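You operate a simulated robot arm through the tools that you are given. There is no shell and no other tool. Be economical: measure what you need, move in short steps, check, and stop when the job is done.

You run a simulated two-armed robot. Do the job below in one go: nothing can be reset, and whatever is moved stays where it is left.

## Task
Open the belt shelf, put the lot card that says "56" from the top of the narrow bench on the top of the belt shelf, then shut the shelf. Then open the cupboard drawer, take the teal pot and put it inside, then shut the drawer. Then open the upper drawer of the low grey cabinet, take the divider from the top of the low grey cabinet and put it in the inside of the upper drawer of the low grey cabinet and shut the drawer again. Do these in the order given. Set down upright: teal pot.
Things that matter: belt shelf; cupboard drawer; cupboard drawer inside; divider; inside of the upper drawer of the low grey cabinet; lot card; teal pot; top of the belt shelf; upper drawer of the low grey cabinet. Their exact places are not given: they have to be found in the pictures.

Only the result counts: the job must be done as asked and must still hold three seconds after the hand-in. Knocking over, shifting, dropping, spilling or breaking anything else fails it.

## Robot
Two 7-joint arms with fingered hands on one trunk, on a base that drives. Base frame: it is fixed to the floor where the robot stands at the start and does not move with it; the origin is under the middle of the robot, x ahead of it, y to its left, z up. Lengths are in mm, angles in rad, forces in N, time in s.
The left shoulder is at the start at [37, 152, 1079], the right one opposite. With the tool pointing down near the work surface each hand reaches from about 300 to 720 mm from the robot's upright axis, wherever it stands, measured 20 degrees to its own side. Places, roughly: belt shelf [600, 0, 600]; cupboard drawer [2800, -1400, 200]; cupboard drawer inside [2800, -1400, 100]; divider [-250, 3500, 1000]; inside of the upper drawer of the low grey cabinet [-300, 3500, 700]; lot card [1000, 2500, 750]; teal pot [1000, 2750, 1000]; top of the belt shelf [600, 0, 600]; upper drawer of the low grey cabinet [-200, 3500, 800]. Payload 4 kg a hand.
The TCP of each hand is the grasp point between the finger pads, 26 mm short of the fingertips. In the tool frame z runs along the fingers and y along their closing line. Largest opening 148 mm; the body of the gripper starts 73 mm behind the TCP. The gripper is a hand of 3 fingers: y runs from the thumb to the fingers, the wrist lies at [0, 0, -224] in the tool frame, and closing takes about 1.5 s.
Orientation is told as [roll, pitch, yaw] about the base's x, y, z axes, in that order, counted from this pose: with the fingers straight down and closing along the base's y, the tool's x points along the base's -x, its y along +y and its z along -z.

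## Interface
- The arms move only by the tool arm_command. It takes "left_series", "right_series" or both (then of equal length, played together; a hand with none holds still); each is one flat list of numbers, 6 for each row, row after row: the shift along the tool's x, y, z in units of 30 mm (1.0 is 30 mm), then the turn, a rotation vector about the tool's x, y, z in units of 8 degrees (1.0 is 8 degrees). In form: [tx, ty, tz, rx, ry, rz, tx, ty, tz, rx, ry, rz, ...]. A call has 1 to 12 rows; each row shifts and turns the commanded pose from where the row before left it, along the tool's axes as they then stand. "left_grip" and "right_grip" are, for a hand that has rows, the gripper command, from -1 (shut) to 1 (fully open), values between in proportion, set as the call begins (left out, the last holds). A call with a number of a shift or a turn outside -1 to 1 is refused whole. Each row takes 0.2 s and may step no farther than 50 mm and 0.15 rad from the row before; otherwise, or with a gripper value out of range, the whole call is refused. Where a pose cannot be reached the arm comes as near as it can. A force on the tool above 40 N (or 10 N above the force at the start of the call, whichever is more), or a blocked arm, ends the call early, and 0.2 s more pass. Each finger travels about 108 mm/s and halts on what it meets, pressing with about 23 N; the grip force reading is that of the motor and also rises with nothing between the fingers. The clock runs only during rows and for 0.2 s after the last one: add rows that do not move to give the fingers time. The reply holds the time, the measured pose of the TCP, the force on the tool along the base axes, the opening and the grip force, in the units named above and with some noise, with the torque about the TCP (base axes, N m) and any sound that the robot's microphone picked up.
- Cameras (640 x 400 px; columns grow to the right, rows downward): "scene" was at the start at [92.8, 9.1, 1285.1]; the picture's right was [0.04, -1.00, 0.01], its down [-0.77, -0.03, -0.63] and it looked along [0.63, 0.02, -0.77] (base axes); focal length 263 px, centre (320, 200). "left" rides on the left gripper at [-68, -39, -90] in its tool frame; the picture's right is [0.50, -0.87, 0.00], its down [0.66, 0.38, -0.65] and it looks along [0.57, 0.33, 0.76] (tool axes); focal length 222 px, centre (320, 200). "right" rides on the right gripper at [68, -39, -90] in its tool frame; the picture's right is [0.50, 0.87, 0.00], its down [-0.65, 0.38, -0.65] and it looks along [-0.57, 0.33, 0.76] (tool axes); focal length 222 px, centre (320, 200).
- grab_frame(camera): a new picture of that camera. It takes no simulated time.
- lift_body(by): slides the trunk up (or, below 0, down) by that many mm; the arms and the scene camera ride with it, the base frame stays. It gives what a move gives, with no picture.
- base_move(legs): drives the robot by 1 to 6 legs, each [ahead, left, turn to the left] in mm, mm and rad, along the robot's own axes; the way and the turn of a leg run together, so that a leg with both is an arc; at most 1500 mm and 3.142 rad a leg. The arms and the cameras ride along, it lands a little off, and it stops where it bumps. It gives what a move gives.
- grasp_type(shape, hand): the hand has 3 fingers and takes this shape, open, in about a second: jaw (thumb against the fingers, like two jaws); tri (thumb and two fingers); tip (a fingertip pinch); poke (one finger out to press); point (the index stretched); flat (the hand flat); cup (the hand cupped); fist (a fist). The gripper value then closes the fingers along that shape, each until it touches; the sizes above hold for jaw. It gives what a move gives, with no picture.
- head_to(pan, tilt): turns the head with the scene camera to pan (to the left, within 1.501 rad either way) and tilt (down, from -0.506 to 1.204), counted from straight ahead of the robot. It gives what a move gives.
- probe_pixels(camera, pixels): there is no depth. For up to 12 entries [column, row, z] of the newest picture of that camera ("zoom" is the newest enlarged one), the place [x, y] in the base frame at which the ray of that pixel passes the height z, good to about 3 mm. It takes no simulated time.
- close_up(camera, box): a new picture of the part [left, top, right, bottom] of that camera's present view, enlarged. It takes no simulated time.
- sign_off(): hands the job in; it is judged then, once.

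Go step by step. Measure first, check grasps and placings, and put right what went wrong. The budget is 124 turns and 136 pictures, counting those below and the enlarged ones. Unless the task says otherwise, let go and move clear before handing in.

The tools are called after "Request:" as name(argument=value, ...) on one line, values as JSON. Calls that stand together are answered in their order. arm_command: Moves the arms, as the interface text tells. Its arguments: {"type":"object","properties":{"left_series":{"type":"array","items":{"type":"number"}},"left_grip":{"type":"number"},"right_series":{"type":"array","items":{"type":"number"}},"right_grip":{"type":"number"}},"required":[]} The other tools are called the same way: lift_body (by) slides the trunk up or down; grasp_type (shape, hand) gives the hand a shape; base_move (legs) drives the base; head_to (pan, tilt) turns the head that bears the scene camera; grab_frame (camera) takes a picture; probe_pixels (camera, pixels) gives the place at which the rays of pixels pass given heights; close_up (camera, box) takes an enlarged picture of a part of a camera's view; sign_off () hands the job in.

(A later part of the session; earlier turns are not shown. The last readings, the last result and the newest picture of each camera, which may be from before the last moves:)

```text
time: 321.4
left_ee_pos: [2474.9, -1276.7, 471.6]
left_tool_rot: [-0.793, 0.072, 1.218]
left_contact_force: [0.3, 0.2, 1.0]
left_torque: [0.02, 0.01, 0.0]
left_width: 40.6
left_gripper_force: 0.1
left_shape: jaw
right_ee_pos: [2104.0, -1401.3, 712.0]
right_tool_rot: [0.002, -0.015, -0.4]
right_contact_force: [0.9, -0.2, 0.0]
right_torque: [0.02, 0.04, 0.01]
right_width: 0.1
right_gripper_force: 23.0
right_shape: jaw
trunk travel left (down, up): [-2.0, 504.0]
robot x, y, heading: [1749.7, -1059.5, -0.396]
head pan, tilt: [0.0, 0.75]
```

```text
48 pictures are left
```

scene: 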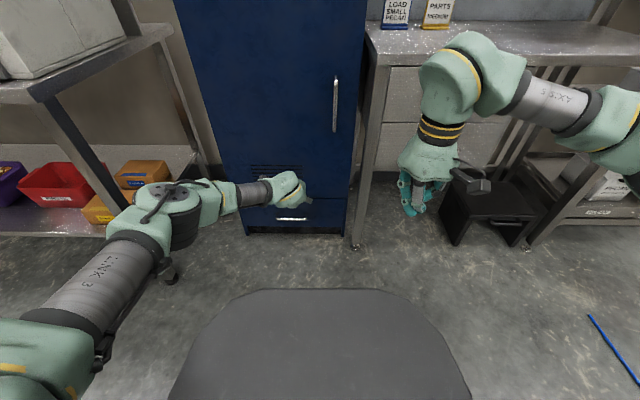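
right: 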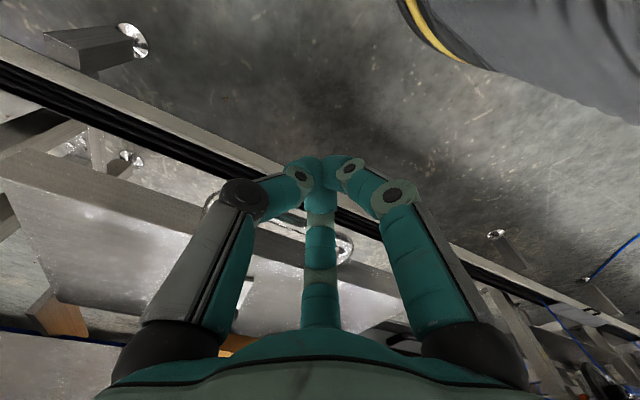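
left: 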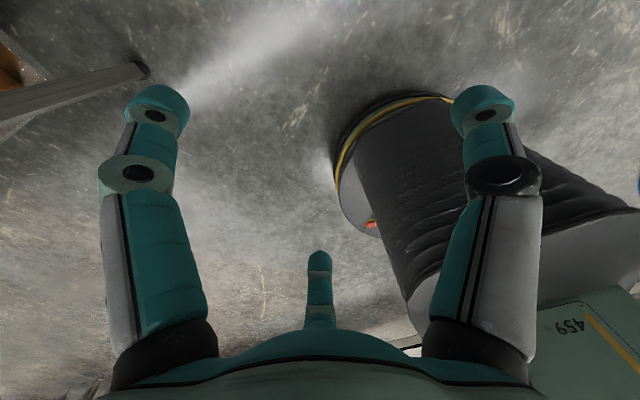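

The arm now holds the 45° pose with its elbow out left (≈410 mm), clear of the bench leg (≈650 mm). I lower from here.

Request:
arm_command(left_series=[-0.09, 0.92, 0.91, 0, 0, 0, -0.09, 0.92, 0.91, 0, 0, 0, -0.09, 0.92, 0.91, 0, 0, 0, -0.09, 0.92, 0.91, 0, 0, 0, -0.09, 0.92, 0.91, 0, 0, 0, 0, 0, 0, 0, 0, 0])

Request:
grab_frame(camera="scene")

```text
time: 322.8
left_ee_pos: [2436.7, -1258.8, 303.5]
left_tool_rot: [-0.791, 0.072, 1.216]
left_contact_force: [0.2, -0.7, 0.6]
left_torque: [-0.01, 0.03, 0.02]
left_width: 40.7
left_gripper_force: 0.1
left_shape: jaw
left hand out of reach, approached as far as the arm can: row 3, 4, 5
right_ee_pos: [2105.2, -1399.6, 713.5]
right_tool_rot: [0.002, -0.016, -0.401]
right_contact_force: [0.1, 0.2, 0.5]
right_torque: [-0.02, 0.03, -0.01]
right_width: 0.1
right_gripper_force: 22.9
right_shape: jaw
trunk travel left (down, up): [-2.0, 504.0]
robot x, y, heading: [1748.4, -1063.2, -0.4]
head pan, tilt: [0.0, 0.75]
```

```text
47 pictures are left
```

scene: 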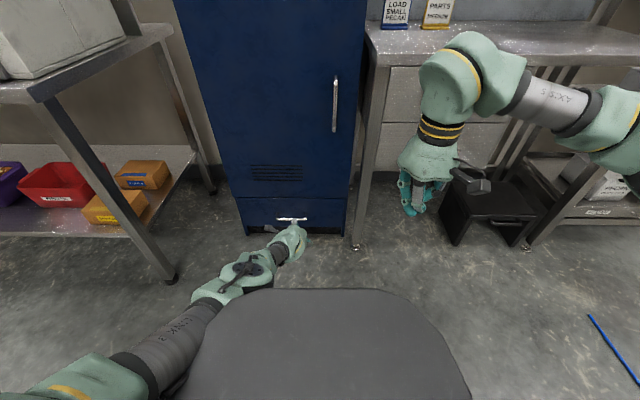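

The arm is at full length; I go back and down together (tool +y) to reach lower.

Request:
arm_command(left_series=[-0.07, 0.9, 0, 0, 0, 0, -0.07, 0.9, 0, 0, 0, 0, -0.07, 0.9, 0, 0, 0, 0, -0.07, 0.8, 0, 0, 0, 0, 0, 0, 0, 0, 0, 0])

Request:
grab_frame(camera="left")

```text
time: 324.2
left_ee_pos: [2419.5, -1260.8, 286.3]
left_tool_rot: [-0.89, 0.088, 1.209]
left_contact_force: [-0.5, -0.5, 0.4]
left_torque: [-0.01, -0.05, 0.0]
left_width: 40.8
left_gripper_force: 0.1
left_shape: jaw
left hand out of reach, approached as far as the arm can: row 2
right_ee_pos: [2104.8, -1400.6, 711.6]
right_tool_rot: [0.003, -0.015, -0.399]
right_contact_force: [-0.2, -0.6, -0.3]
right_torque: [0.01, 0.01, -0.01]
right_width: 0.2
right_gripper_force: 23.3
right_shape: jaw
trunk travel left (down, up): [-2.0, 504.0]
robot x, y, heading: [1746.3, -1061.7, -0.399]
head pan, tilt: [0.0, 0.75]
stopped in row 5 (left hand): the arm was blocked; the commanded pose is now the measured one
```

```text
46 pictures are left
```

left: 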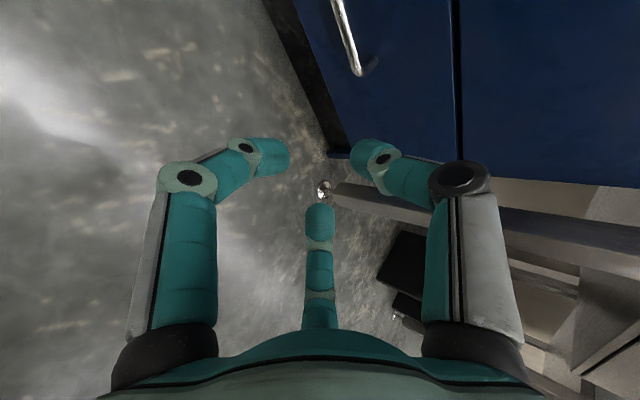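

The arm blocks itself there. New plan: tool straight down, thumb toward the cupboard and hand fully open, so only the thumb hooks behind the bar. I raise and turn the hand to vertical.

Request:
arm_command(left_series=[0.09, -0.93, -0.75, 0, 0, 0, 0.09, -0.93, -0.75, 0, 0, 0, 0.09, -0.93, -0.75, 0, 0, 0, 0.09, -0.93, -0.75, 0, 0, 0, 0, 0, 0, -1, 0, 0, 0, 0, 0, -1, 0, 0, 0, 0, 0, -1, 0, 0, 0, 0, 0, -1, 0, 0, 0, 0, 0, -1, 0, 0, 0, 0, 0, -1, 0, 0, 0, 0, 0, -0.38, 0, 0], left_grip=1)

Request:
grab_frame(camera="scene")

```text
time: 326.6
left_ee_pos: [2387.9, -1223.0, 356.6]
left_tool_rot: [-0.117, 0.088, 1.209]
left_contact_force: [0.6, 0.0, 0.0]
left_torque: [0.0, -0.02, 0.02]
left_width: 148.3
left_gripper_force: 0.1
left_shape: jaw
left hand out of reach, approached as far as the arm can: row 1, 2, 3, 4, 5, 6, 7, 8, 9, 10, 11
right_ee_pos: [2104.5, -1400.4, 712.4]
right_tool_rot: [0.002, -0.014, -0.4]
right_contact_force: [-0.4, 0.4, 0.1]
right_torque: [-0.01, -0.01, -0.03]
right_width: 0.1
right_gripper_force: 23.3
right_shape: jaw
trunk travel left (down, up): [-2.0, 504.0]
robot x, y, heading: [1750.1, -1061.9, -0.391]
head pan, tilt: [0.0, 0.75]
```

```text
45 pictures are left
```

scene: 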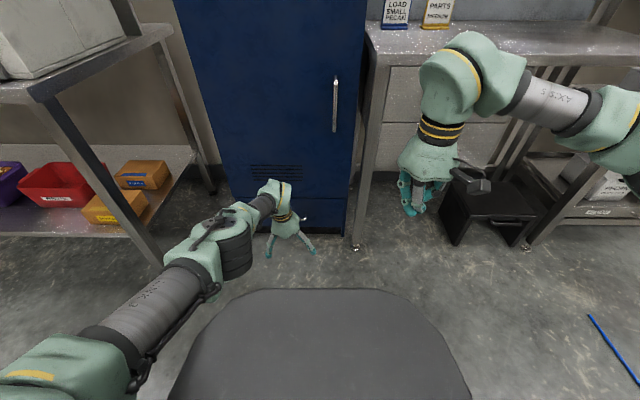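

I lift up and back to the natural configuration with the tool vertical.

Request:
arm_command(left_series=[0, 0.5, -1, 0, 0, 0, 0, 0.5, -1, 0, 0, 0, 0, 0.5, -1, 0, 0, 0, 0, 0.5, -1, 0, 0, 0, 0, 0.5, -1, 0, 0, 0, 0, 0.5, -1, 0, 0, 0, 0, 0.5, -1, 0, 0, 0, 0, 0.5, -1, 0, 0, 0, 0, 0.5, -1, 0, 0, 0, 0, 0.5, -1, 0, 0, 0, 0, 0, -1, 0, 0, 0, 0, 0, -1, 0, 0, 0])

Request:
grab_frame(camera="scene")

```text
time: 329.2
left_ee_pos: [2217.8, -1127.7, 695.3]
left_tool_rot: [-0.119, 0.087, 1.207]
left_contact_force: [-0.1, 0.9, -0.8]
left_torque: [-0.02, -0.02, 0.0]
left_width: 147.8
left_gripper_force: 0.2
left_shape: jaw
right_ee_pos: [2103.6, -1399.7, 712.3]
right_tool_rot: [-0.001, -0.017, -0.401]
right_contact_force: [0.8, -0.2, 0.6]
right_torque: [-0.04, 0.04, 0.01]
right_width: 0.1
right_gripper_force: 23.1
right_shape: jaw
trunk travel left (down, up): [-2.0, 504.0]
robot x, y, heading: [1748.1, -1061.1, -0.399]
head pan, tilt: [0.0, 0.75]
```

```text
44 pictures are left
```

scene: 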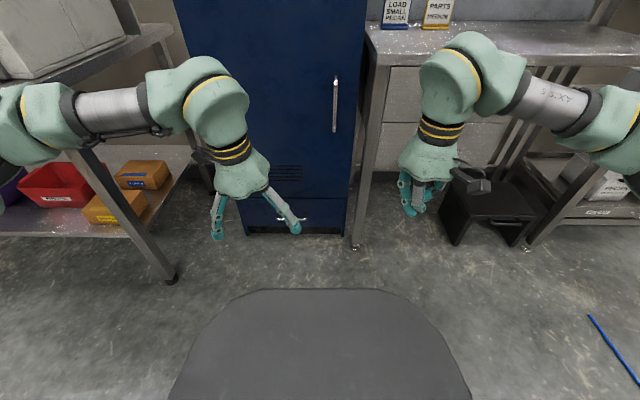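

Natural configuration again. Now lower vertically, moving slightly forward.

Request:
arm_command(left_series=[0, -0.3, 1, 0, 0, 0, 0, -0.3, 1, 0, 0, 0, 0, -0.3, 1, 0, 0, 0, 0, -0.3, 1, 0, 0, 0, 0, -0.3, 1, 0, 0, 0, 0, -0.3, 1, 0, 0, 0, 0, -0.3, 1, 0, 0, 0, 0, -0.3, 1, 0, 0, 0, 0, -0.3, 1, 0, 0, 0, 0, -0.3, 1, 0, 0, 0, 0, 0, 1, 0, 0, 0, 0, 0, 1, 0, 0, 0])

```text
time: 331.8
left_ee_pos: [2331.3, -1201.5, 348.1]
left_tool_rot: [-0.117, 0.088, 1.208]
left_contact_force: [-0.3, -0.1, 0.1]
left_torque: [0.0, -0.02, 0.0]
left_width: 148.1
left_gripper_force: 0.0
left_shape: jaw
right_ee_pos: [2105.2, -1400.6, 711.8]
right_tool_rot: [0.002, -0.015, -0.399]
right_contact_force: [-0.2, -1.4, 0.3]
right_torque: [-0.01, 0.01, 0.04]
right_width: 0.0
right_gripper_force: 23.1
right_shape: jaw
trunk travel left (down, up): [-2.0, 504.0]
robot x, y, heading: [1745.8, -1063.2, -0.396]
head pan, tilt: [0.0, 0.75]
```

Reachable. I continue down to about z=180.

Request:
arm_command(left_series=[0, 0.1, 1, 0, 0, 0, 0, 0.1, 1, 0, 0, 0, 0, 0.1, 1, 0, 0, 0, 0, 0.1, 1, 0, 0, 0, 0, 0.1, 1, 0, 0, 0, 0, 0, 0, 0, 0, 0])

Request:
grab_frame(camera="left")

Request:
grab_frame(camera="scene")

```text
time: 333.2
left_ee_pos: [2312.5, -1205.2, 232.3]
left_tool_rot: [-0.119, 0.09, 1.209]
left_contact_force: [-0.4, 0.4, 0.3]
left_torque: [-0.04, 0.01, 0.03]
left_width: 148.1
left_gripper_force: 0.0
left_shape: jaw
left hand out of reach, approached as far as the arm can: row 4, 5
right_ee_pos: [2104.5, -1400.0, 713.8]
right_tool_rot: [0.001, -0.015, -0.4]
right_contact_force: [-0.7, -0.6, -0.4]
right_torque: [0.02, 0.01, -0.03]
right_width: 0.1
right_gripper_force: 22.4
right_shape: jaw
trunk travel left (down, up): [-2.0, 504.0]
robot x, y, heading: [1744.4, -1061.1, -0.397]
head pan, tilt: [0.0, 0.75]
```

```text
43 pictures are left
```

left: 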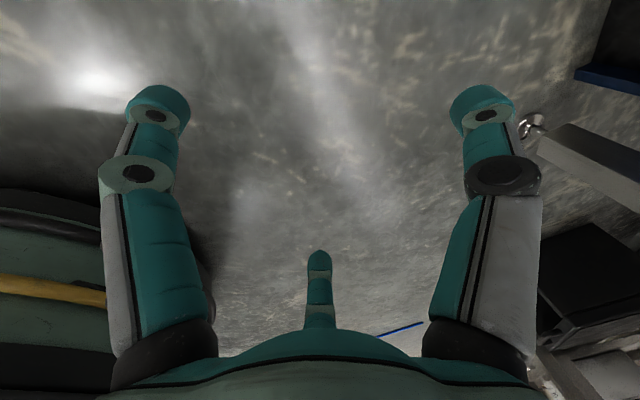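

```text
42 pictures are left
```

scene: 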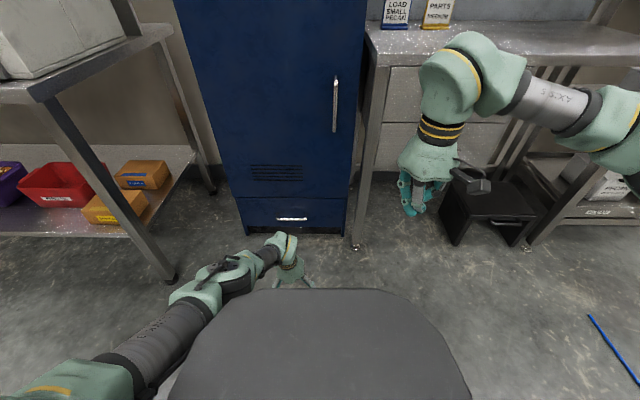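

At full stretch again; I bring the hand back 90 mm and down to z≈180.

Request:
arm_command(left_series=[0, 1, 0.2, 0, 0, 0, 0, 1, 0.5, 0, 0, 0, 0, 1, 0.5, 0, 0, 0, 0, 0, 0.5, 0, 0, 0, 0, 0, 0, 0, 0, 0])

```text
time: 334.4
left_ee_pos: [2235.4, -1176.6, 170.0]
left_tool_rot: [-0.119, 0.088, 1.209]
left_contact_force: [-0.7, -0.3, -0.3]
left_torque: [0.01, -0.01, -0.05]
left_width: 147.7
left_gripper_force: 0.0
left_shape: jaw
right_ee_pos: [2104.4, -1401.2, 710.6]
right_tool_rot: [0.002, -0.014, -0.4]
right_contact_force: [0.5, 0.2, -0.1]
right_torque: [0.02, 0.0, 0.03]
right_width: 0.0
right_gripper_force: 22.7
right_shape: jaw
trunk travel left (down, up): [-2.0, 504.0]
robot x, y, heading: [1748.6, -1059.9, -0.401]
head pan, tilt: [0.0, 0.75]
```

Reached z=170. I raise the left hand to clear the bar, retract the right hand 110 mm, then drive forward in part.

Request:
arm_command(left_series=[0, 0, -0.5, 0, 0, 0, 0, 0, -0.5, 0, 0, 0, 0, 0, -0.5, 0, 0, 0, 0, 0, 0, 0, 0, 0], right_series=[0.9, 0, 0, 0, 0, 0, 0.9, 0, 0, 0, 0, 0, 0.9, 0, 0, 0, 0, 0, 0.9, 0, 0, 0, 0, 0])

Request:
base_move(legs=[[290, 50, 0]])

Request:
grab_frame(camera="left")

Request:
grab_frame(camera="scene")

```text
time: 335.4
left_ee_pos: [2229.9, -1172.3, 216.3]
left_tool_rot: [-0.119, 0.087, 1.209]
left_contact_force: [-0.2, -0.2, -0.8]
left_torque: [0.01, 0.0, 0.03]
left_width: 148.0
left_gripper_force: 0.1
left_shape: jaw
right_ee_pos: [2002.5, -1359.5, 710.8]
right_tool_rot: [0.001, -0.014, -0.403]
right_contact_force: [0.6, 0.0, -0.6]
right_torque: [0.01, -0.02, -0.02]
right_width: 0.0
right_gripper_force: 22.9
right_shape: jaw
trunk travel left (down, up): [-2.0, 504.0]
robot x, y, heading: [1750.0, -1059.8, -0.398]
head pan, tilt: [0.0, 0.75]
```

```text
time: 337.4
left_ee_pos: [2517.5, -1232.4, 215.2]
left_tool_rot: [-0.117, 0.089, 1.213]
left_contact_force: [0.7, 0.7, -1.2]
left_torque: [0.01, 0.02, 0.0]
left_width: 147.9
left_gripper_force: 0.2
left_shape: jaw
right_ee_pos: [2289.3, -1421.2, 710.8]
right_tool_rot: [0.002, -0.013, -0.394]
right_contact_force: [0.4, 0.9, 0.6]
right_torque: [0.02, 0.06, -0.02]
right_width: 0.0
right_gripper_force: 22.6
right_shape: jaw
trunk travel left (down, up): [-2.0, 504.0]
robot x, y, heading: [2036.0, -1125.3, -0.394]
head pan, tilt: [0.0, 0.75]
```

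```text
41 pictures are left
```

left: 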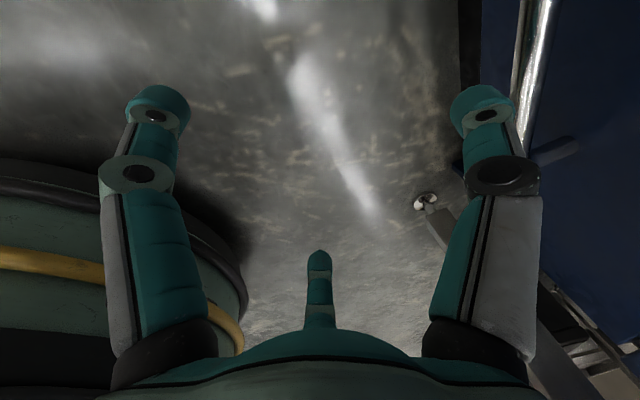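

```text
40 pictures are left
```

scene: 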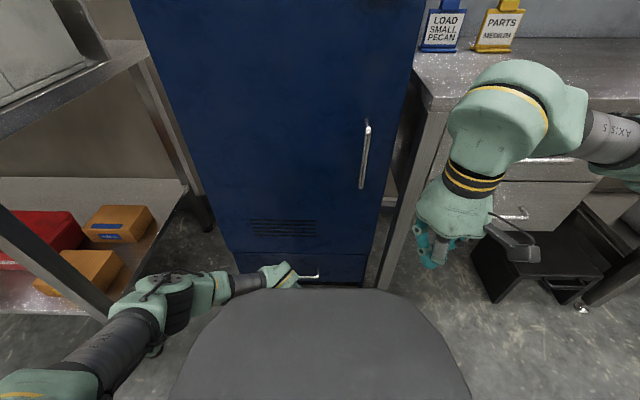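

The thumb is just short of the bar on the robot side. I advance the base ~80 mm so the thumb passes over into the gap.

Request:
base_move(legs=[[78, 0, -0.01]])

Request:
grab_frame(camera="left")

```text
time: 338.5
left_ee_pos: [2586.3, -1269.3, 214.7]
left_tool_rot: [-0.115, 0.09, 1.202]
left_contact_force: [-9.5, 5.5, 2.6]
left_torque: [-0.03, -0.15, 0.02]
left_width: 146.9
left_gripper_force: 0.1
left_shape: jaw
right_ee_pos: [2359.9, -1453.2, 710.4]
right_tool_rot: [0.003, -0.014, -0.406]
right_contact_force: [0.5, -0.2, -0.2]
right_torque: [-0.01, 0.02, 0.0]
right_width: 0.0
right_gripper_force: 23.1
right_shape: jaw
trunk travel left (down, up): [-2.0, 504.0]
robot x, y, heading: [2103.7, -1154.4, -0.403]
head pan, tilt: [0.0, 0.75]
```

```text
39 pictures are left
```

left: 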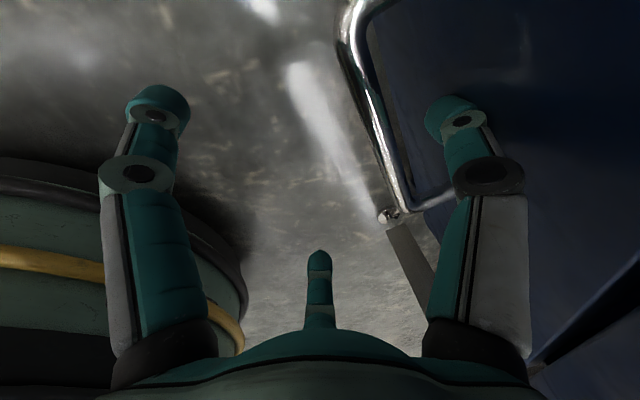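

The thumb is behind the bar, lightly touching the cupboard (11 N). I back off 8 mm and lower 48 mm to hook.

Request:
arm_command(left_series=[0, 0.3, 0, 0, 0, 0, 0, 0, 0.5, 0, 0, 0, 0, 0, 0.6, 0, 0, 0, 0, 0, 0.5, 0, 0, 0, 0, 0, 0, 0, 0, 0])

Request:
grab_frame(camera="left")

```text
time: 339.7
left_ee_pos: [2582.0, -1270.8, 165.7]
left_tool_rot: [-0.115, 0.09, 1.203]
left_contact_force: [-7.3, 3.4, 3.6]
left_torque: [-0.07, -0.12, 0.02]
left_width: 146.9
left_gripper_force: 0.2
left_shape: jaw
right_ee_pos: [2358.9, -1454.2, 711.3]
right_tool_rot: [0.001, -0.016, -0.404]
right_contact_force: [-0.5, -0.3, -0.6]
right_torque: [-0.03, 0.01, -0.05]
right_width: 0.0
right_gripper_force: 23.3
right_shape: jaw
trunk travel left (down, up): [-2.0, 504.0]
robot x, y, heading: [2107.0, -1157.0, -0.403]
head pan, tilt: [0.0, 0.75]
```

```text
38 pictures are left
```

left: 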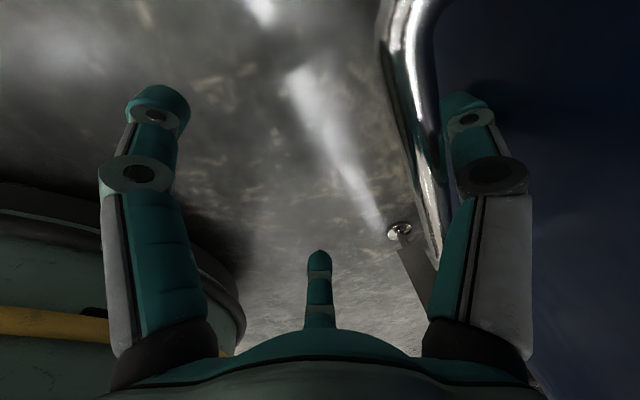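

The thumb is hooked behind the bar. I drive straight back to pull the drawer open.

Request:
base_move(legs=[[-120, 0, 0], [-130, 0, 0]])

Request:
grab_frame(camera="scene")

```text
time: 341.8
left_ee_pos: [2348.3, -1171.2, 167.2]
left_tool_rot: [-0.116, 0.089, 1.203]
left_contact_force: [-1.1, 0.7, -0.1]
left_torque: [0.02, 0.06, -0.01]
left_width: 147.9
left_gripper_force: 0.1
left_shape: jaw
right_ee_pos: [2125.6, -1354.6, 711.8]
right_tool_rot: [0.001, -0.015, -0.409]
right_contact_force: [-0.1, 0.0, -0.6]
right_torque: [-0.03, -0.04, 0.02]
right_width: 0.2
right_gripper_force: 23.0
right_shape: jaw
trunk travel left (down, up): [-2.0, 504.0]
robot x, y, heading: [1871.0, -1054.5, -0.407]
head pan, tilt: [0.0, 0.75]
```

```text
37 pictures are left
```

scene: 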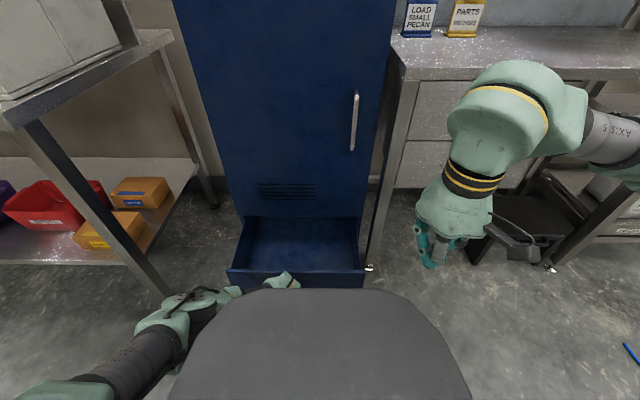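

The drawer is out about 230 mm. I unhook upward and drive back to see it.

Request:
arm_command(left_series=[0, -0.2, 0, 0, 0, 0, 0, 0, -0.7, 0, 0, 0, 0, 0, -0.8, 0, 0, 0, 0, 0, -0.8, 0, 0, 0])

Request:
base_move(legs=[[-300, 0, 0]])

Request:
grab_frame(camera="scene")

```text
time: 342.8
left_ee_pos: [2350.1, -1166.3, 237.7]
left_tool_rot: [-0.117, 0.088, 1.203]
left_contact_force: [-0.4, 0.2, 0.3]
left_torque: [-0.01, 0.02, 0.04]
left_width: 148.2
left_gripper_force: 0.1
left_shape: jaw
right_ee_pos: [2126.2, -1354.7, 711.2]
right_tool_rot: [0.002, -0.013, -0.407]
right_contact_force: [0.3, -0.5, 0.7]
right_torque: [-0.05, 0.0, 0.01]
right_width: 0.0
right_gripper_force: 22.9
right_shape: jaw
trunk travel left (down, up): [-2.0, 504.0]
robot x, y, heading: [1873.2, -1052.1, -0.403]
head pan, tilt: [0.0, 0.75]
```

```text
time: 344.9
left_ee_pos: [2073.9, -1048.5, 237.6]
left_tool_rot: [-0.116, 0.089, 1.201]
left_contact_force: [0.4, 0.1, -0.4]
left_torque: [-0.01, -0.01, 0.01]
left_width: 147.7
left_gripper_force: 0.1
left_shape: jaw
right_ee_pos: [1850.6, -1237.4, 712.0]
right_tool_rot: [0.003, -0.016, -0.411]
right_contact_force: [-0.6, 0.6, 0.0]
right_torque: [-0.02, -0.03, -0.02]
right_width: 0.1
right_gripper_force: 23.1
right_shape: jaw
trunk travel left (down, up): [-2.0, 504.0]
robot x, y, heading: [1597.5, -939.0, -0.406]
head pan, tilt: [0.0, 0.75]
```

```text
36 pictures are left
```

scene: 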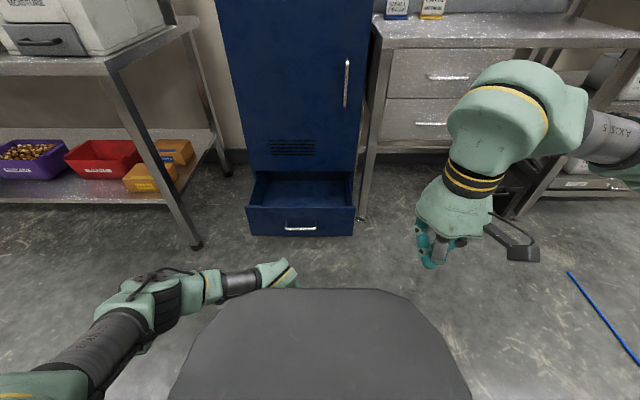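

The drawer stands open. I record its rim positions for later.

Request:
probe_pixels(camera="scene", pixels=[[247, 208, 260], [354, 208, 260], [302, 229, 165], [300, 180, 90], [255, 172, 260], [352, 172, 260]])

Request:
lift_body(by=400)

```text
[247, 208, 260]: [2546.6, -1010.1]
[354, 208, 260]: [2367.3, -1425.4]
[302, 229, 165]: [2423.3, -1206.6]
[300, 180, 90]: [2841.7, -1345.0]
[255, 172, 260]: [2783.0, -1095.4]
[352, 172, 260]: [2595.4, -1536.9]
```

```text
time: 348.7
left_ee_pos: [2074.9, -1049.5, 636.2]
left_tool_rot: [-0.118, 0.089, 1.201]
left_contact_force: [1.4, 0.7, -0.2]
left_torque: [0.01, -0.02, -0.01]
left_width: 147.9
left_gripper_force: 0.0
left_shape: jaw
right_ee_pos: [1850.8, -1238.4, 1110.7]
right_tool_rot: [0.001, -0.016, -0.408]
right_contact_force: [-1.0, -1.0, 0.0]
right_torque: [-0.01, -0.01, 0.0]
right_width: 0.0
right_gripper_force: 22.7
right_shape: jaw
trunk travel left (down, up): [-402.0, 104.0]
robot x, y, heading: [1599.4, -937.0, -0.406]
head pan, tilt: [0.0, 0.75]
```

Drawer opening spans from (2783,-1095)/(2595,-1537) out to (2547,-1010)/(2367,-1425). I raise and re-orient the left hand to the default, then drive back to the narrow bench.

Request:
arm_command(left_series=[0, 0, -1, 0, 0, 1, 0, 0, -1, 0, 0, 1, 0, 0, -1, 0, 0, 1, 0, 0, -1, 0, 0, 1, 0, 0, -1, 0, 0, 1, 0, 0, -1, 0, 0, 1, 0, 0, -1, 0, 0, 1, 0, 0, -1, 0, 0, 1, 0, 0, -1, 0, 0, 1, 0, 0, -1, 0, 0, 1, 0, 0, -1, 0, 0, 1, 0, 0, -1, 0, 0, 0.5])

Request:
arm_command(left_series=[0, 0, -1, -0.3, 0.43, 0, 0, 0, -1, -0.3, 0.43, 0, 0, 0, -1, 0, 0, 0, 0, 0, -1, 0, 0, 0, 0, 0, -1, 0, 0, 0])

Request:
base_move(legs=[[0, 0, 1.65], [1500, 0, 0], [1500, 0, 0], [1240, 0, 0]])

```text
time: 351.3
left_ee_pos: [2046.4, -1005.2, 992.6]
left_tool_rot: [-0.084, -0.118, -0.396]
left_contact_force: [0.5, -0.1, 0.4]
left_torque: [0.03, -0.02, -0.01]
left_width: 148.0
left_gripper_force: 0.1
left_shape: jaw
right_ee_pos: [1849.7, -1238.3, 1109.3]
right_tool_rot: [0.001, -0.016, -0.408]
right_contact_force: [-0.6, 0.9, -0.7]
right_torque: [0.02, -0.02, 0.0]
right_width: 0.0
right_gripper_force: 22.3
right_shape: jaw
trunk travel left (down, up): [-402.0, 104.0]
robot x, y, heading: [1599.4, -938.7, -0.409]
head pan, tilt: [0.0, 0.75]
```

```text
time: 352.5
left_ee_pos: [2044.4, -999.5, 1141.1]
left_tool_rot: [-0.001, 0.002, -0.4]
left_contact_force: [0.5, -1.0, -0.3]
left_torque: [-0.01, 0.0, -0.03]
left_width: 147.8
left_gripper_force: 0.1
left_shape: jaw
right_ee_pos: [1850.9, -1238.3, 1110.8]
right_tool_rot: [0.001, -0.016, -0.407]
right_contact_force: [0.5, -0.8, 0.9]
right_torque: [-0.01, 0.02, 0.01]
right_width: 0.0
right_gripper_force: 23.5
right_shape: jaw
trunk travel left (down, up): [-402.0, 104.0]
robot x, y, heading: [1599.2, -937.4, -0.402]
head pan, tilt: [0.0, 0.75]
```

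```text
time: 376.8
left_ee_pos: [2964.9, 3521.5, 1141.3]
left_tool_rot: [0.0, 0.001, 1.269]
left_contact_force: [-0.4, 0.2, 0.3]
left_torque: [-0.02, -0.02, 0.0]
left_width: 147.9
left_gripper_force: 0.0
left_shape: jaw
right_ee_pos: [3221.9, 3351.0, 1110.6]
right_tool_rot: [0.002, -0.013, 1.26]
right_contact_force: [-0.1, 0.6, -0.1]
right_torque: [0.01, -0.02, -0.02]
right_width: 0.0
right_gripper_force: 23.0
right_shape: jaw
trunk travel left (down, up): [-402.0, 104.0]
robot x, y, heading: [2947.1, 3068.8, 1.262]
head pan, tilt: [0.0, 0.75]
```

Request:
base_move(legs=[[0, 0, 0.716], [925, 0, 0], [0, 0, 0.867], [1130, 0, 0], [0, 0, 1.032], [1265, 0, 0]])

```text
time: 399.7
left_ee_pos: [338.4, 2995.4, 1141.4]
left_tool_rot: [-0.001, 0.001, -2.391]
left_contact_force: [0.1, 1.0, 1.0]
left_torque: [0.0, -0.02, 0.01]
left_width: 147.9
left_gripper_force: 0.2
left_shape: jaw
right_ee_pos: [199.7, 3269.7, 1110.2]
right_tool_rot: [0.002, -0.016, -2.396]
right_contact_force: [-0.1, 0.2, -0.3]
right_torque: [-0.01, -0.01, -0.02]
right_width: 0.2
right_gripper_force: 22.6
right_shape: jaw
trunk travel left (down, up): [-402.0, 104.0]
robot x, y, heading: [576.3, 3381.4, -2.397]
head pan, tilt: [0.0, 0.75]
```

Request:
base_move(legs=[[0, 0, 0.501], [613, 0, 0], [0, 0, 1.486]])

Request:
head_to(pan=0.15, tilt=0.85)

Request:
grab_frame(camera="scene")

Request:
grab_frame(camera="left")

```text
time: 408.2
left_ee_pos: [819.2, 2734.4, 1140.9]
left_tool_rot: [0.0, 0.001, -0.402]
left_contact_force: [0.0, -0.3, -0.4]
left_torque: [-0.02, -0.01, 0.03]
left_width: 147.6
left_gripper_force: 0.1
left_shape: jaw
right_ee_pos: [625.1, 2497.9, 1110.3]
right_tool_rot: [0.002, -0.016, -0.41]
right_contact_force: [-0.5, -0.4, -0.3]
right_torque: [-0.01, -0.01, 0.0]
right_width: 0.1
right_gripper_force: 23.3
right_shape: jaw
trunk travel left (down, up): [-402.0, 104.0]
robot x, y, heading: [370.4, 2794.6, -0.41]
head pan, tilt: [0.0, 0.75]
```

```text
time: 408.9
left_ee_pos: [818.4, 2733.9, 1141.7]
left_tool_rot: [-0.001, 0.001, -0.404]
left_contact_force: [0.6, -0.7, -0.1]
left_torque: [0.01, 0.04, 0.01]
left_width: 148.0
left_gripper_force: 0.2
left_shape: jaw
right_ee_pos: [624.2, 2495.7, 1109.9]
right_tool_rot: [0.002, -0.014, -0.41]
right_contact_force: [0.4, 0.0, -0.1]
right_torque: [0.0, -0.04, 0.0]
right_width: 0.2
right_gripper_force: 23.4
right_shape: jaw
trunk travel left (down, up): [-402.0, 104.0]
robot x, y, heading: [375.5, 2797.1, -0.409]
head pan, tilt: [0.15, 0.85]
```

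```text
35 pictures are left
```

scene: 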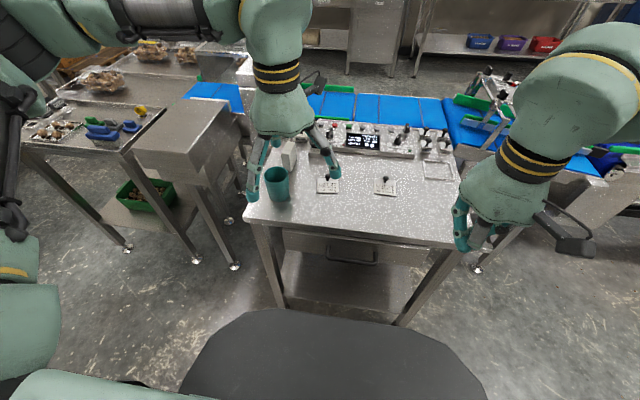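

```text
34 pictures are left
```

left: 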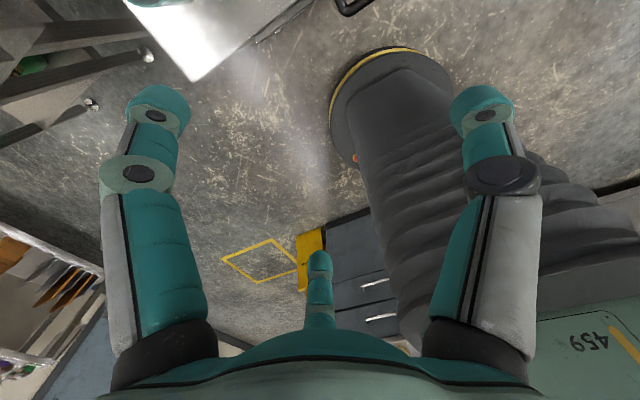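

The pot is at scene (277,185). I zoom and measure it.

Request:
close_up(camera="scene", box=[230, 140, 330, 220])

Request:
probe_pixels(camera="zoom", pixels=[[305, 400, 833], [240, 395, 833], [380, 390, 833]])

```text
5.00 times, centred on (280, 180) of scene
```

zoom: 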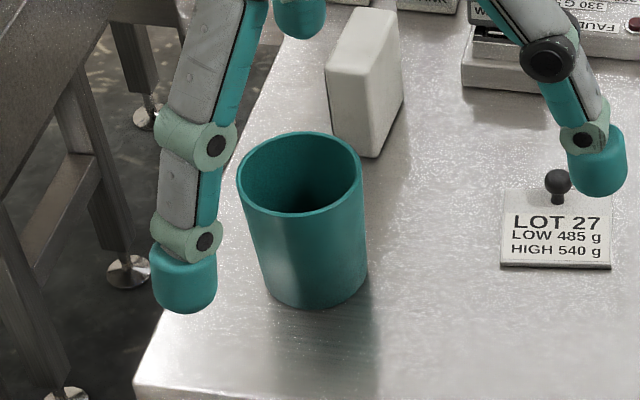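

```text
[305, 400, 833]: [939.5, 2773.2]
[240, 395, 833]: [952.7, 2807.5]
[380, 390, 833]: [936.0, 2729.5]
```

Request:
probe_pixels(camera="zoom", pixels=[[316, 274, 833], [299, 172, 920], [299, 172, 940], [237, 175, 930], [362, 170, 930], [300, 131, 930], [300, 214, 930], [302, 308, 833]])

```text
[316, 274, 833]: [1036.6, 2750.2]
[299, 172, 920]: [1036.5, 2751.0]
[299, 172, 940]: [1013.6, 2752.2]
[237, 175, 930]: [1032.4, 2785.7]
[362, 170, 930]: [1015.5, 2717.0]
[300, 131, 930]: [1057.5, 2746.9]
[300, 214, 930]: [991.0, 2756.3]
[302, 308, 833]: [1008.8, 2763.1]
```

The pot's axis is at (1036,2751), rim z≈920, Ø≈70. I move 80 mm closer and bring the left hand above it.

Request:
base_move(legs=[[80, 0, 0]])

Request:
arm_command(left_series=[-0.94, 0.85, 0, 0, 0, 0, -0.94, 0.85, 0, 0, 0, 0, -0.94, 0.85, 0, 0, 0, 0, -0.94, 0.85, 0, 0, 0, 0, 0, 0, 1, 0, 0, 0, 0, 0, 1, 0, 0, 0, 0, 0, 1, 0, 0, 0, 0, 0, 1, 0, 0, 0], left_grip=1)

Request:
grab_frame(camera="left")

```text
time: 409.9
left_ee_pos: [886.8, 2706.4, 1143.7]
left_tool_rot: [0.0, -0.004, -0.4]
left_contact_force: [-1.0, 0.0, 0.5]
left_torque: [-0.04, -0.02, 0.0]
left_width: 147.9
left_gripper_force: 0.0
left_shape: jaw
right_ee_pos: [692.9, 2468.6, 1111.0]
right_tool_rot: [0.005, -0.019, -0.409]
right_contact_force: [0.2, -0.3, 0.0]
right_torque: [-0.03, -0.03, 0.0]
right_width: 0.0
right_gripper_force: 23.1
right_shape: jaw
trunk travel left (down, up): [-402.0, 104.0]
robot x, y, heading: [443.4, 2766.5, -0.401]
head pan, tilt: [0.15, 0.85]
```

```text
time: 411.8
left_ee_pos: [1032.6, 2756.2, 1019.9]
left_tool_rot: [-0.001, 0.0, -0.402]
left_contact_force: [0.0, -0.8, -0.3]
left_torque: [0.01, 0.01, 0.0]
left_width: 147.9
left_gripper_force: 0.0
left_shape: jaw
right_ee_pos: [695.8, 2466.8, 1110.0]
right_tool_rot: [0.001, -0.017, -0.409]
right_contact_force: [0.3, -0.2, -0.1]
right_torque: [0.01, 0.0, 0.0]
right_width: 0.1
right_gripper_force: 23.1
right_shape: jaw
trunk travel left (down, up): [-402.0, 104.0]
robot x, y, heading: [440.4, 2766.2, -0.411]
head pan, tilt: [0.15, 0.85]
```

```text
32 pictures are left
```

left: 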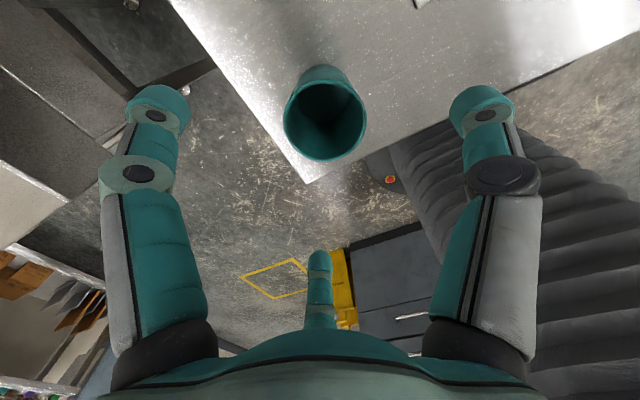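

The pot is nearly centred (rim at (325,122), expected (320,128)). I shift 5 mm and descend around it.

Request:
arm_command(left_series=[0, -0.19, 0, 0, 0, 0, 0, 0, 0.9, 0, 0, 0, 0, 0, 0.9, 0, 0, 0, 0, 0, 0.9, 0, 0, 0, 0, 0, 0.7, 0, 0, 0, 0, 0, 0.65, 0, 0, 0, 0, 0, 0, 0, 0, 0])

Request:
arm_command(left_series=[0, 0, 0, 0, 0, 0, 0, 0, 0, 0, 0, 0, 0, 0, 0, 0, 0, 0, 0, 0, 0, 0, 0, 0, 0, 0, 0, 0, 0, 0], left_grip=-1)

Request:
grab_frame(camera="left")

```text
time: 413.4
left_ee_pos: [1032.6, 2750.3, 900.5]
left_tool_rot: [0.001, 0.001, -0.401]
left_contact_force: [-0.1, 0.1, 0.4]
left_torque: [-0.02, 0.01, -0.01]
left_width: 147.7
left_gripper_force: 0.2
left_shape: jaw
right_ee_pos: [695.8, 2466.7, 1110.3]
right_tool_rot: [0.001, -0.016, -0.409]
right_contact_force: [0.7, -0.5, 0.0]
right_torque: [-0.02, 0.05, 0.02]
right_width: 0.0
right_gripper_force: 22.8
right_shape: jaw
trunk travel left (down, up): [-402.0, 104.0]
robot x, y, heading: [444.2, 2768.6, -0.406]
head pan, tilt: [0.15, 0.85]
```

```text
time: 414.6
left_ee_pos: [1031.0, 2749.7, 899.7]
left_tool_rot: [-0.003, -0.001, -0.403]
left_contact_force: [0.8, -0.5, 0.1]
left_torque: [0.03, -0.01, 0.02]
left_width: 57.0
left_gripper_force: 23.3
left_shape: jaw
right_ee_pos: [696.3, 2466.5, 1110.1]
right_tool_rot: [0.003, -0.017, -0.407]
right_contact_force: [-0.1, 0.5, 0.2]
right_torque: [-0.04, -0.01, 0.03]
right_width: 0.1
right_gripper_force: 23.4
right_shape: jaw
trunk travel left (down, up): [-402.0, 104.0]
robot x, y, heading: [442.0, 2766.3, -0.403]
head pan, tilt: [0.15, 0.85]
```

```text
31 pictures are left
```

left: 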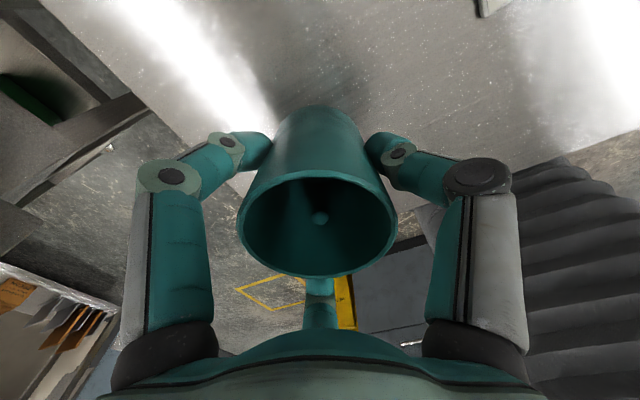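

The pot is gripped by all fingers (57 mm reading, 23 N). I lift it straight up 240 mm and check.

Request:
arm_command(left_series=[0, 0, -0.6, 0, 0, 0, 0, 0, -1, 0, 0, 0, 0, 0, -1, 0, 0, 0, 0, 0, -1, 0, 0, 0, 0, 0, -1, 0, 0, 0, 0, 0, -1, 0, 0, 0, 0, 0, -1, 0, 0, 0, 0, 0, -1, 0, 0, 0])

Request:
grab_frame(camera="scene")

```text
time: 416.4
left_ee_pos: [1030.5, 2750.8, 1127.5]
left_tool_rot: [0.0, 0.0, -0.401]
left_contact_force: [0.4, -0.6, 0.0]
left_torque: [0.0, -0.01, 0.02]
left_width: 57.1
left_gripper_force: 22.6
left_shape: jaw
right_ee_pos: [695.6, 2466.5, 1109.9]
right_tool_rot: [0.003, -0.014, -0.409]
right_contact_force: [0.2, -0.4, 1.1]
right_torque: [0.0, 0.02, 0.01]
right_width: 0.0
right_gripper_force: 22.9
right_shape: jaw
trunk travel left (down, up): [-402.0, 104.0]
robot x, y, heading: [442.0, 2767.9, -0.407]
head pan, tilt: [0.15, 0.85]
```

```text
30 pictures are left
```

scene: 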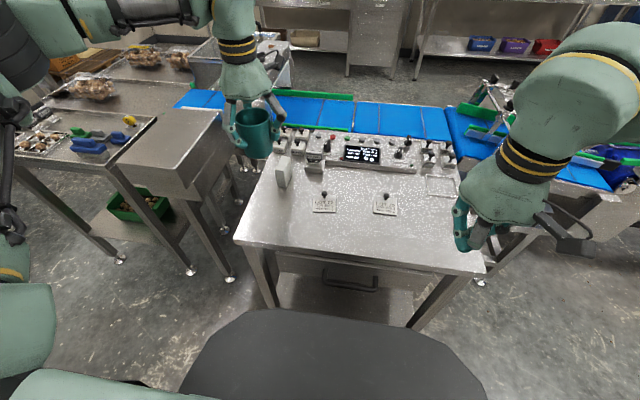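

Pot held upright. I raise the trunk and drive back to the cupboard.

Request:
lift_body(by=100)

Request:
base_move(legs=[[-110, 0, 0], [0, 0, 1.632], [646, 0, 0], [0, 0, -0.508], [1240, 0, 0], [0, 0, -1.036]])

```text
time: 417.7
left_ee_pos: [1031.8, 2749.8, 1225.3]
left_tool_rot: [-0.003, -0.001, -0.402]
left_contact_force: [-0.1, 0.3, 0.1]
left_torque: [0.0, -0.01, 0.04]
left_width: 57.1
left_gripper_force: 23.1
left_shape: jaw
right_ee_pos: [695.6, 2465.4, 1210.5]
right_tool_rot: [0.002, -0.017, -0.409]
right_contact_force: [0.0, 0.2, -0.1]
right_torque: [0.0, 0.01, -0.02]
right_width: 0.0
right_gripper_force: 23.0
right_shape: jaw
trunk travel left (down, up): [-502.0, 4.0]
robot x, y, heading: [442.5, 2767.7, -0.405]
head pan, tilt: [0.15, 0.85]
```

```text
time: 435.9
left_ee_pos: [2118.9, 4235.9, 1227.3]
left_tool_rot: [-0.001, 0.001, -0.333]
left_contact_force: [0.4, 0.7, -1.5]
left_torque: [0.0, -0.01, 0.0]
left_width: 56.3
left_gripper_force: 22.9
left_shape: jaw
right_ee_pos: [1805.1, 3930.9, 1210.1]
right_tool_rot: [0.0, -0.016, -0.34]
right_contact_force: [0.1, -0.2, 0.2]
right_torque: [0.01, 0.01, -0.01]
right_width: 0.0
right_gripper_force: 22.7
right_shape: jaw
trunk travel left (down, up): [-502.0, 4.0]
robot x, y, heading: [1533.2, 4213.3, -0.339]
head pan, tilt: [0.15, 0.85]
```

Request:
base_move(legs=[[0, 0, 0.046], [1083, 0, 0], [0, 0, -0.834], [908, 0, 0], [0, 0, -0.788]])

```text
time: 450.5
left_ee_pos: [2975.0, 2487.2, 1227.3]
left_tool_rot: [-0.001, 0.0, -1.899]
left_contact_force: [0.1, -0.7, -0.2]
left_torque: [-0.02, -0.01, -0.02]
left_width: 56.1
left_gripper_force: 22.8
left_shape: jaw
right_ee_pos: [2669.4, 2802.1, 1210.0]
right_tool_rot: [0.002, -0.016, -1.905]
right_contact_force: [-0.6, 0.7, -0.7]
right_torque: [0.01, 0.0, -0.03]
right_width: 0.0
right_gripper_force: 22.9
right_shape: jaw
trunk travel left (down, up): [-502.0, 4.0]
robot x, y, heading: [2948.2, 3071.2, -1.901]
head pan, tilt: [0.15, 0.85]
```

Request:
base_move(legs=[[0, 0, 0.054], [1500, 0, 0], [1500, 0, 0], [1370, 0, 0], [0, 0, 1.434]])

Request:
head_to(pan=0.1, tilt=0.85)

Request:
grab_frame(camera="scene")

```text
time: 475.4
left_ee_pos: [2401.6, -1154.3, 1228.5]
left_tool_rot: [0.0, 0.001, -0.366]
left_contact_force: [-0.7, 0.0, -0.2]
left_torque: [-0.02, -0.01, 0.03]
left_width: 56.0
left_gripper_force: 23.2
left_shape: jaw
right_ee_pos: [2076.3, -1450.4, 1210.4]
right_tool_rot: [0.002, -0.016, -0.372]
right_contact_force: [0.1, -0.7, 0.3]
right_torque: [0.04, -0.02, -0.03]
right_width: 0.0
right_gripper_force: 23.2
right_shape: jaw
trunk travel left (down, up): [-502.0, 4.0]
robot x, y, heading: [1811.5, -1160.9, -0.367]
head pan, tilt: [0.15, 0.85]
```

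```text
time: 476.0
left_ee_pos: [2402.2, -1153.5, 1226.0]
left_tool_rot: [-0.002, 0.001, -0.366]
left_contact_force: [0.7, 0.3, -0.7]
left_torque: [-0.01, -0.01, 0.01]
left_width: 56.1
left_gripper_force: 22.8
left_shape: jaw
right_ee_pos: [2075.6, -1450.9, 1210.6]
right_tool_rot: [0.001, -0.015, -0.373]
right_contact_force: [0.7, 0.8, -0.2]
right_torque: [0.0, 0.0, -0.02]
right_width: 0.0
right_gripper_force: 22.9
right_shape: jaw
trunk travel left (down, up): [-502.0, 4.0]
robot x, y, heading: [1815.0, -1155.5, -0.368]
head pan, tilt: [0.099, 0.85]
```

```text
29 pictures are left
```

scene: 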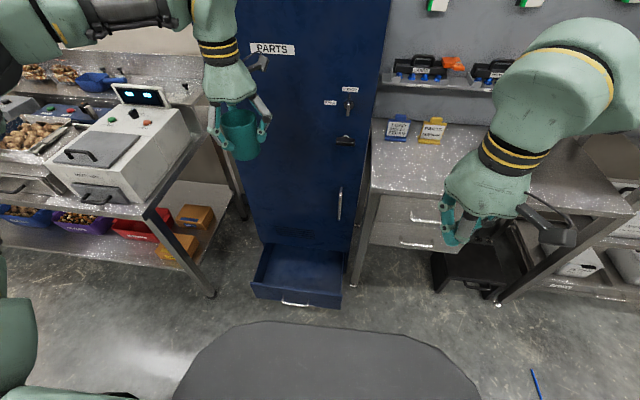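

Both in view: drawer open at (300,275), pot at (240,130). I tuck the left hand closer, back up a little, re-measure the drawer, and lower the trunk.

Request:
probe_pixels(camera="scene", pixels=[[252, 286, 260], [341, 297, 260], [297, 304, 165], [262, 245, 260], [350, 252, 260], [300, 272, 90]])

Request:
base_move(legs=[[-150, 0, -0.045]])

Request:
arm_command(left_series=[0.55, -0.52, 0, 0, 0, 0, 0.55, -0.52, 0, 0, 0, 0, 0.55, -0.52, 0, 0, 0, 0, 0.55, -0.52, 0, 0, 0, 0])

Request:
lift_body(by=-400)

Request:
lift_body(by=-100)

```text
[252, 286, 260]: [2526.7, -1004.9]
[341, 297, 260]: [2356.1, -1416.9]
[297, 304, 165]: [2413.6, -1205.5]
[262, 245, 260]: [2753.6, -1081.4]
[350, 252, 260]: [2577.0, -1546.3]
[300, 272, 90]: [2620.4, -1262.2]
```

```text
time: 477.4
left_ee_pos: [2268.0, -1123.2, 1226.1]
left_tool_rot: [-0.002, 0.005, -0.408]
left_contact_force: [-0.3, -0.6, -0.1]
left_torque: [0.02, 0.0, 0.02]
left_width: 56.0
left_gripper_force: 23.2
left_shape: jaw
right_ee_pos: [1930.5, -1403.9, 1209.1]
right_tool_rot: [0.001, -0.014, -0.413]
right_contact_force: [-0.5, -0.2, 0.4]
right_torque: [0.06, 0.02, 0.02]
right_width: 0.0
right_gripper_force: 23.2
right_shape: jaw
trunk travel left (down, up): [-502.0, 4.0]
robot x, y, heading: [1676.9, -1105.4, -0.412]
head pan, tilt: [0.099, 0.85]
```

```text
time: 478.4
left_ee_pos: [2180.0, -1153.7, 1229.0]
left_tool_rot: [0.001, -0.001, -0.407]
left_contact_force: [-0.9, -0.3, -0.1]
left_torque: [0.01, 0.0, 0.03]
left_width: 56.0
left_gripper_force: 23.0
left_shape: jaw
right_ee_pos: [1925.7, -1403.7, 1209.1]
right_tool_rot: [0.003, -0.015, -0.415]
right_contact_force: [0.3, 0.5, 0.3]
right_torque: [0.04, 0.0, -0.02]
right_width: 0.2
right_gripper_force: 23.1
right_shape: jaw
trunk travel left (down, up): [-502.0, 4.0]
robot x, y, heading: [1672.3, -1100.5, -0.41]
head pan, tilt: [0.099, 0.85]
```

```text
time: 482.2
left_ee_pos: [2179.7, -1153.4, 827.8]
left_tool_rot: [-0.002, -0.001, -0.407]
left_contact_force: [0.0, -1.0, -1.0]
left_torque: [-0.02, -0.01, 0.01]
left_width: 55.6
left_gripper_force: 23.0
left_shape: jaw
right_ee_pos: [1927.2, -1402.9, 810.1]
right_tool_rot: [0.001, -0.014, -0.413]
right_contact_force: [0.4, -0.7, -0.5]
right_torque: [-0.01, 0.01, -0.04]
right_width: 0.1
right_gripper_force: 23.0
right_shape: jaw
trunk travel left (down, up): [-102.0, 404.0]
robot x, y, heading: [1677.9, -1102.1, -0.413]
head pan, tilt: [0.099, 0.85]
```

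```text
time: 483.6
left_ee_pos: [2180.3, -1153.1, 729.5]
left_tool_rot: [-0.001, -0.001, -0.408]
left_contact_force: [0.5, 0.6, -0.3]
left_torque: [-0.02, -0.01, 0.01]
left_width: 55.8
left_gripper_force: 22.6
left_shape: jaw
right_ee_pos: [1926.1, -1403.9, 711.5]
right_tool_rot: [0.001, -0.014, -0.415]
right_contact_force: [-0.4, 0.9, 0.4]
right_torque: [0.01, 0.0, 0.02]
right_width: 0.0
right_gripper_force: 22.2
right_shape: jaw
trunk travel left (down, up): [-2.0, 504.0]
robot x, y, heading: [1677.5, -1103.8, -0.413]
head pan, tilt: [0.099, 0.85]
```

The drawer is unchanged. I lower the arm to carry height (pot bottom ≈ 300, above the rim) before driving over the drawer.

Request:
arm_command(left_series=[0, 0, 1, 0, 0, 0, 0, 0, 1, 0, 0, 0, 0, 0, 1, 0, 0, 0, 0, 0, 1, 0, 0, 0, 0, 0, 1, 0, 0, 0, 0, 0, 1, 0, 0, 0, 0, 0, 1, 0, 0, 0, 0, 0, 1, 0, 0, 0, 0, 0, 1, 0, 0, 0, 0, 0, 1, 0, 0, 0, 0, 0, 1, 0, 0, 0, 0, 0, 0.8, 0, 0, 0])

Request:
base_move(legs=[[351, 50, 0]])

Request:
head_to(pan=0.2, tilt=1.1)

Request:
grab_frame(camera="scene")

Request:
grab_frame(camera="left")

```text
time: 486.2
left_ee_pos: [2180.4, -1150.8, 374.5]
left_tool_rot: [-0.001, 0.001, -0.405]
left_contact_force: [1.1, 0.6, -0.6]
left_torque: [0.0, -0.01, -0.02]
left_width: 55.7
left_gripper_force: 23.2
left_shape: jaw
right_ee_pos: [1927.8, -1403.6, 710.7]
right_tool_rot: [0.001, -0.017, -0.413]
right_contact_force: [-0.1, 0.4, -0.4]
right_torque: [0.02, 0.02, 0.03]
right_width: 0.1
right_gripper_force: 22.4
right_shape: jaw
trunk travel left (down, up): [-2.0, 504.0]
robot x, y, heading: [1680.3, -1101.1, -0.412]
head pan, tilt: [0.099, 0.85]
```

```text
time: 488.5
left_ee_pos: [2520.8, -1246.6, 374.9]
left_tool_rot: [-0.002, 0.001, -0.41]
left_contact_force: [-0.1, -1.0, -0.7]
left_torque: [0.0, -0.01, 0.03]
left_width: 55.5
left_gripper_force: 23.1
left_shape: jaw
right_ee_pos: [2268.1, -1498.3, 711.2]
right_tool_rot: [0.002, -0.015, -0.414]
right_contact_force: [0.8, 0.4, -0.6]
right_torque: [0.01, -0.02, 0.01]
right_width: 0.1
right_gripper_force: 22.8
right_shape: jaw
trunk travel left (down, up): [-2.0, 504.0]
robot x, y, heading: [2018.3, -1194.9, -0.41]
head pan, tilt: [0.099, 0.85]
```

```text
time: 489.2
left_ee_pos: [2519.7, -1244.8, 374.4]
left_tool_rot: [-0.001, 0.0, -0.409]
left_contact_force: [-0.5, 0.0, -0.6]
left_torque: [-0.01, 0.01, 0.0]
left_width: 55.7
left_gripper_force: 23.3
left_shape: jaw
right_ee_pos: [2268.4, -1498.5, 711.6]
right_tool_rot: [0.003, -0.017, -0.415]
right_contact_force: [-0.6, -0.3, -0.2]
right_torque: [0.02, 0.0, -0.02]
right_width: 0.3
right_gripper_force: 22.8
right_shape: jaw
trunk travel left (down, up): [-2.0, 504.0]
robot x, y, heading: [2017.2, -1198.8, -0.409]
head pan, tilt: [0.201, 1.1]
```

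```text
28 pictures are left
```

scene: 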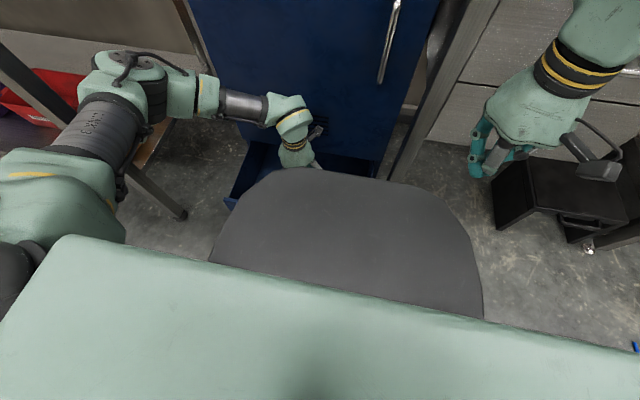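

```text
27 pictures are left
```

left: 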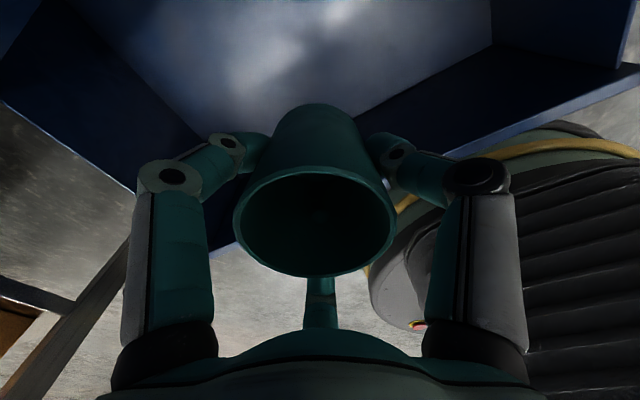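

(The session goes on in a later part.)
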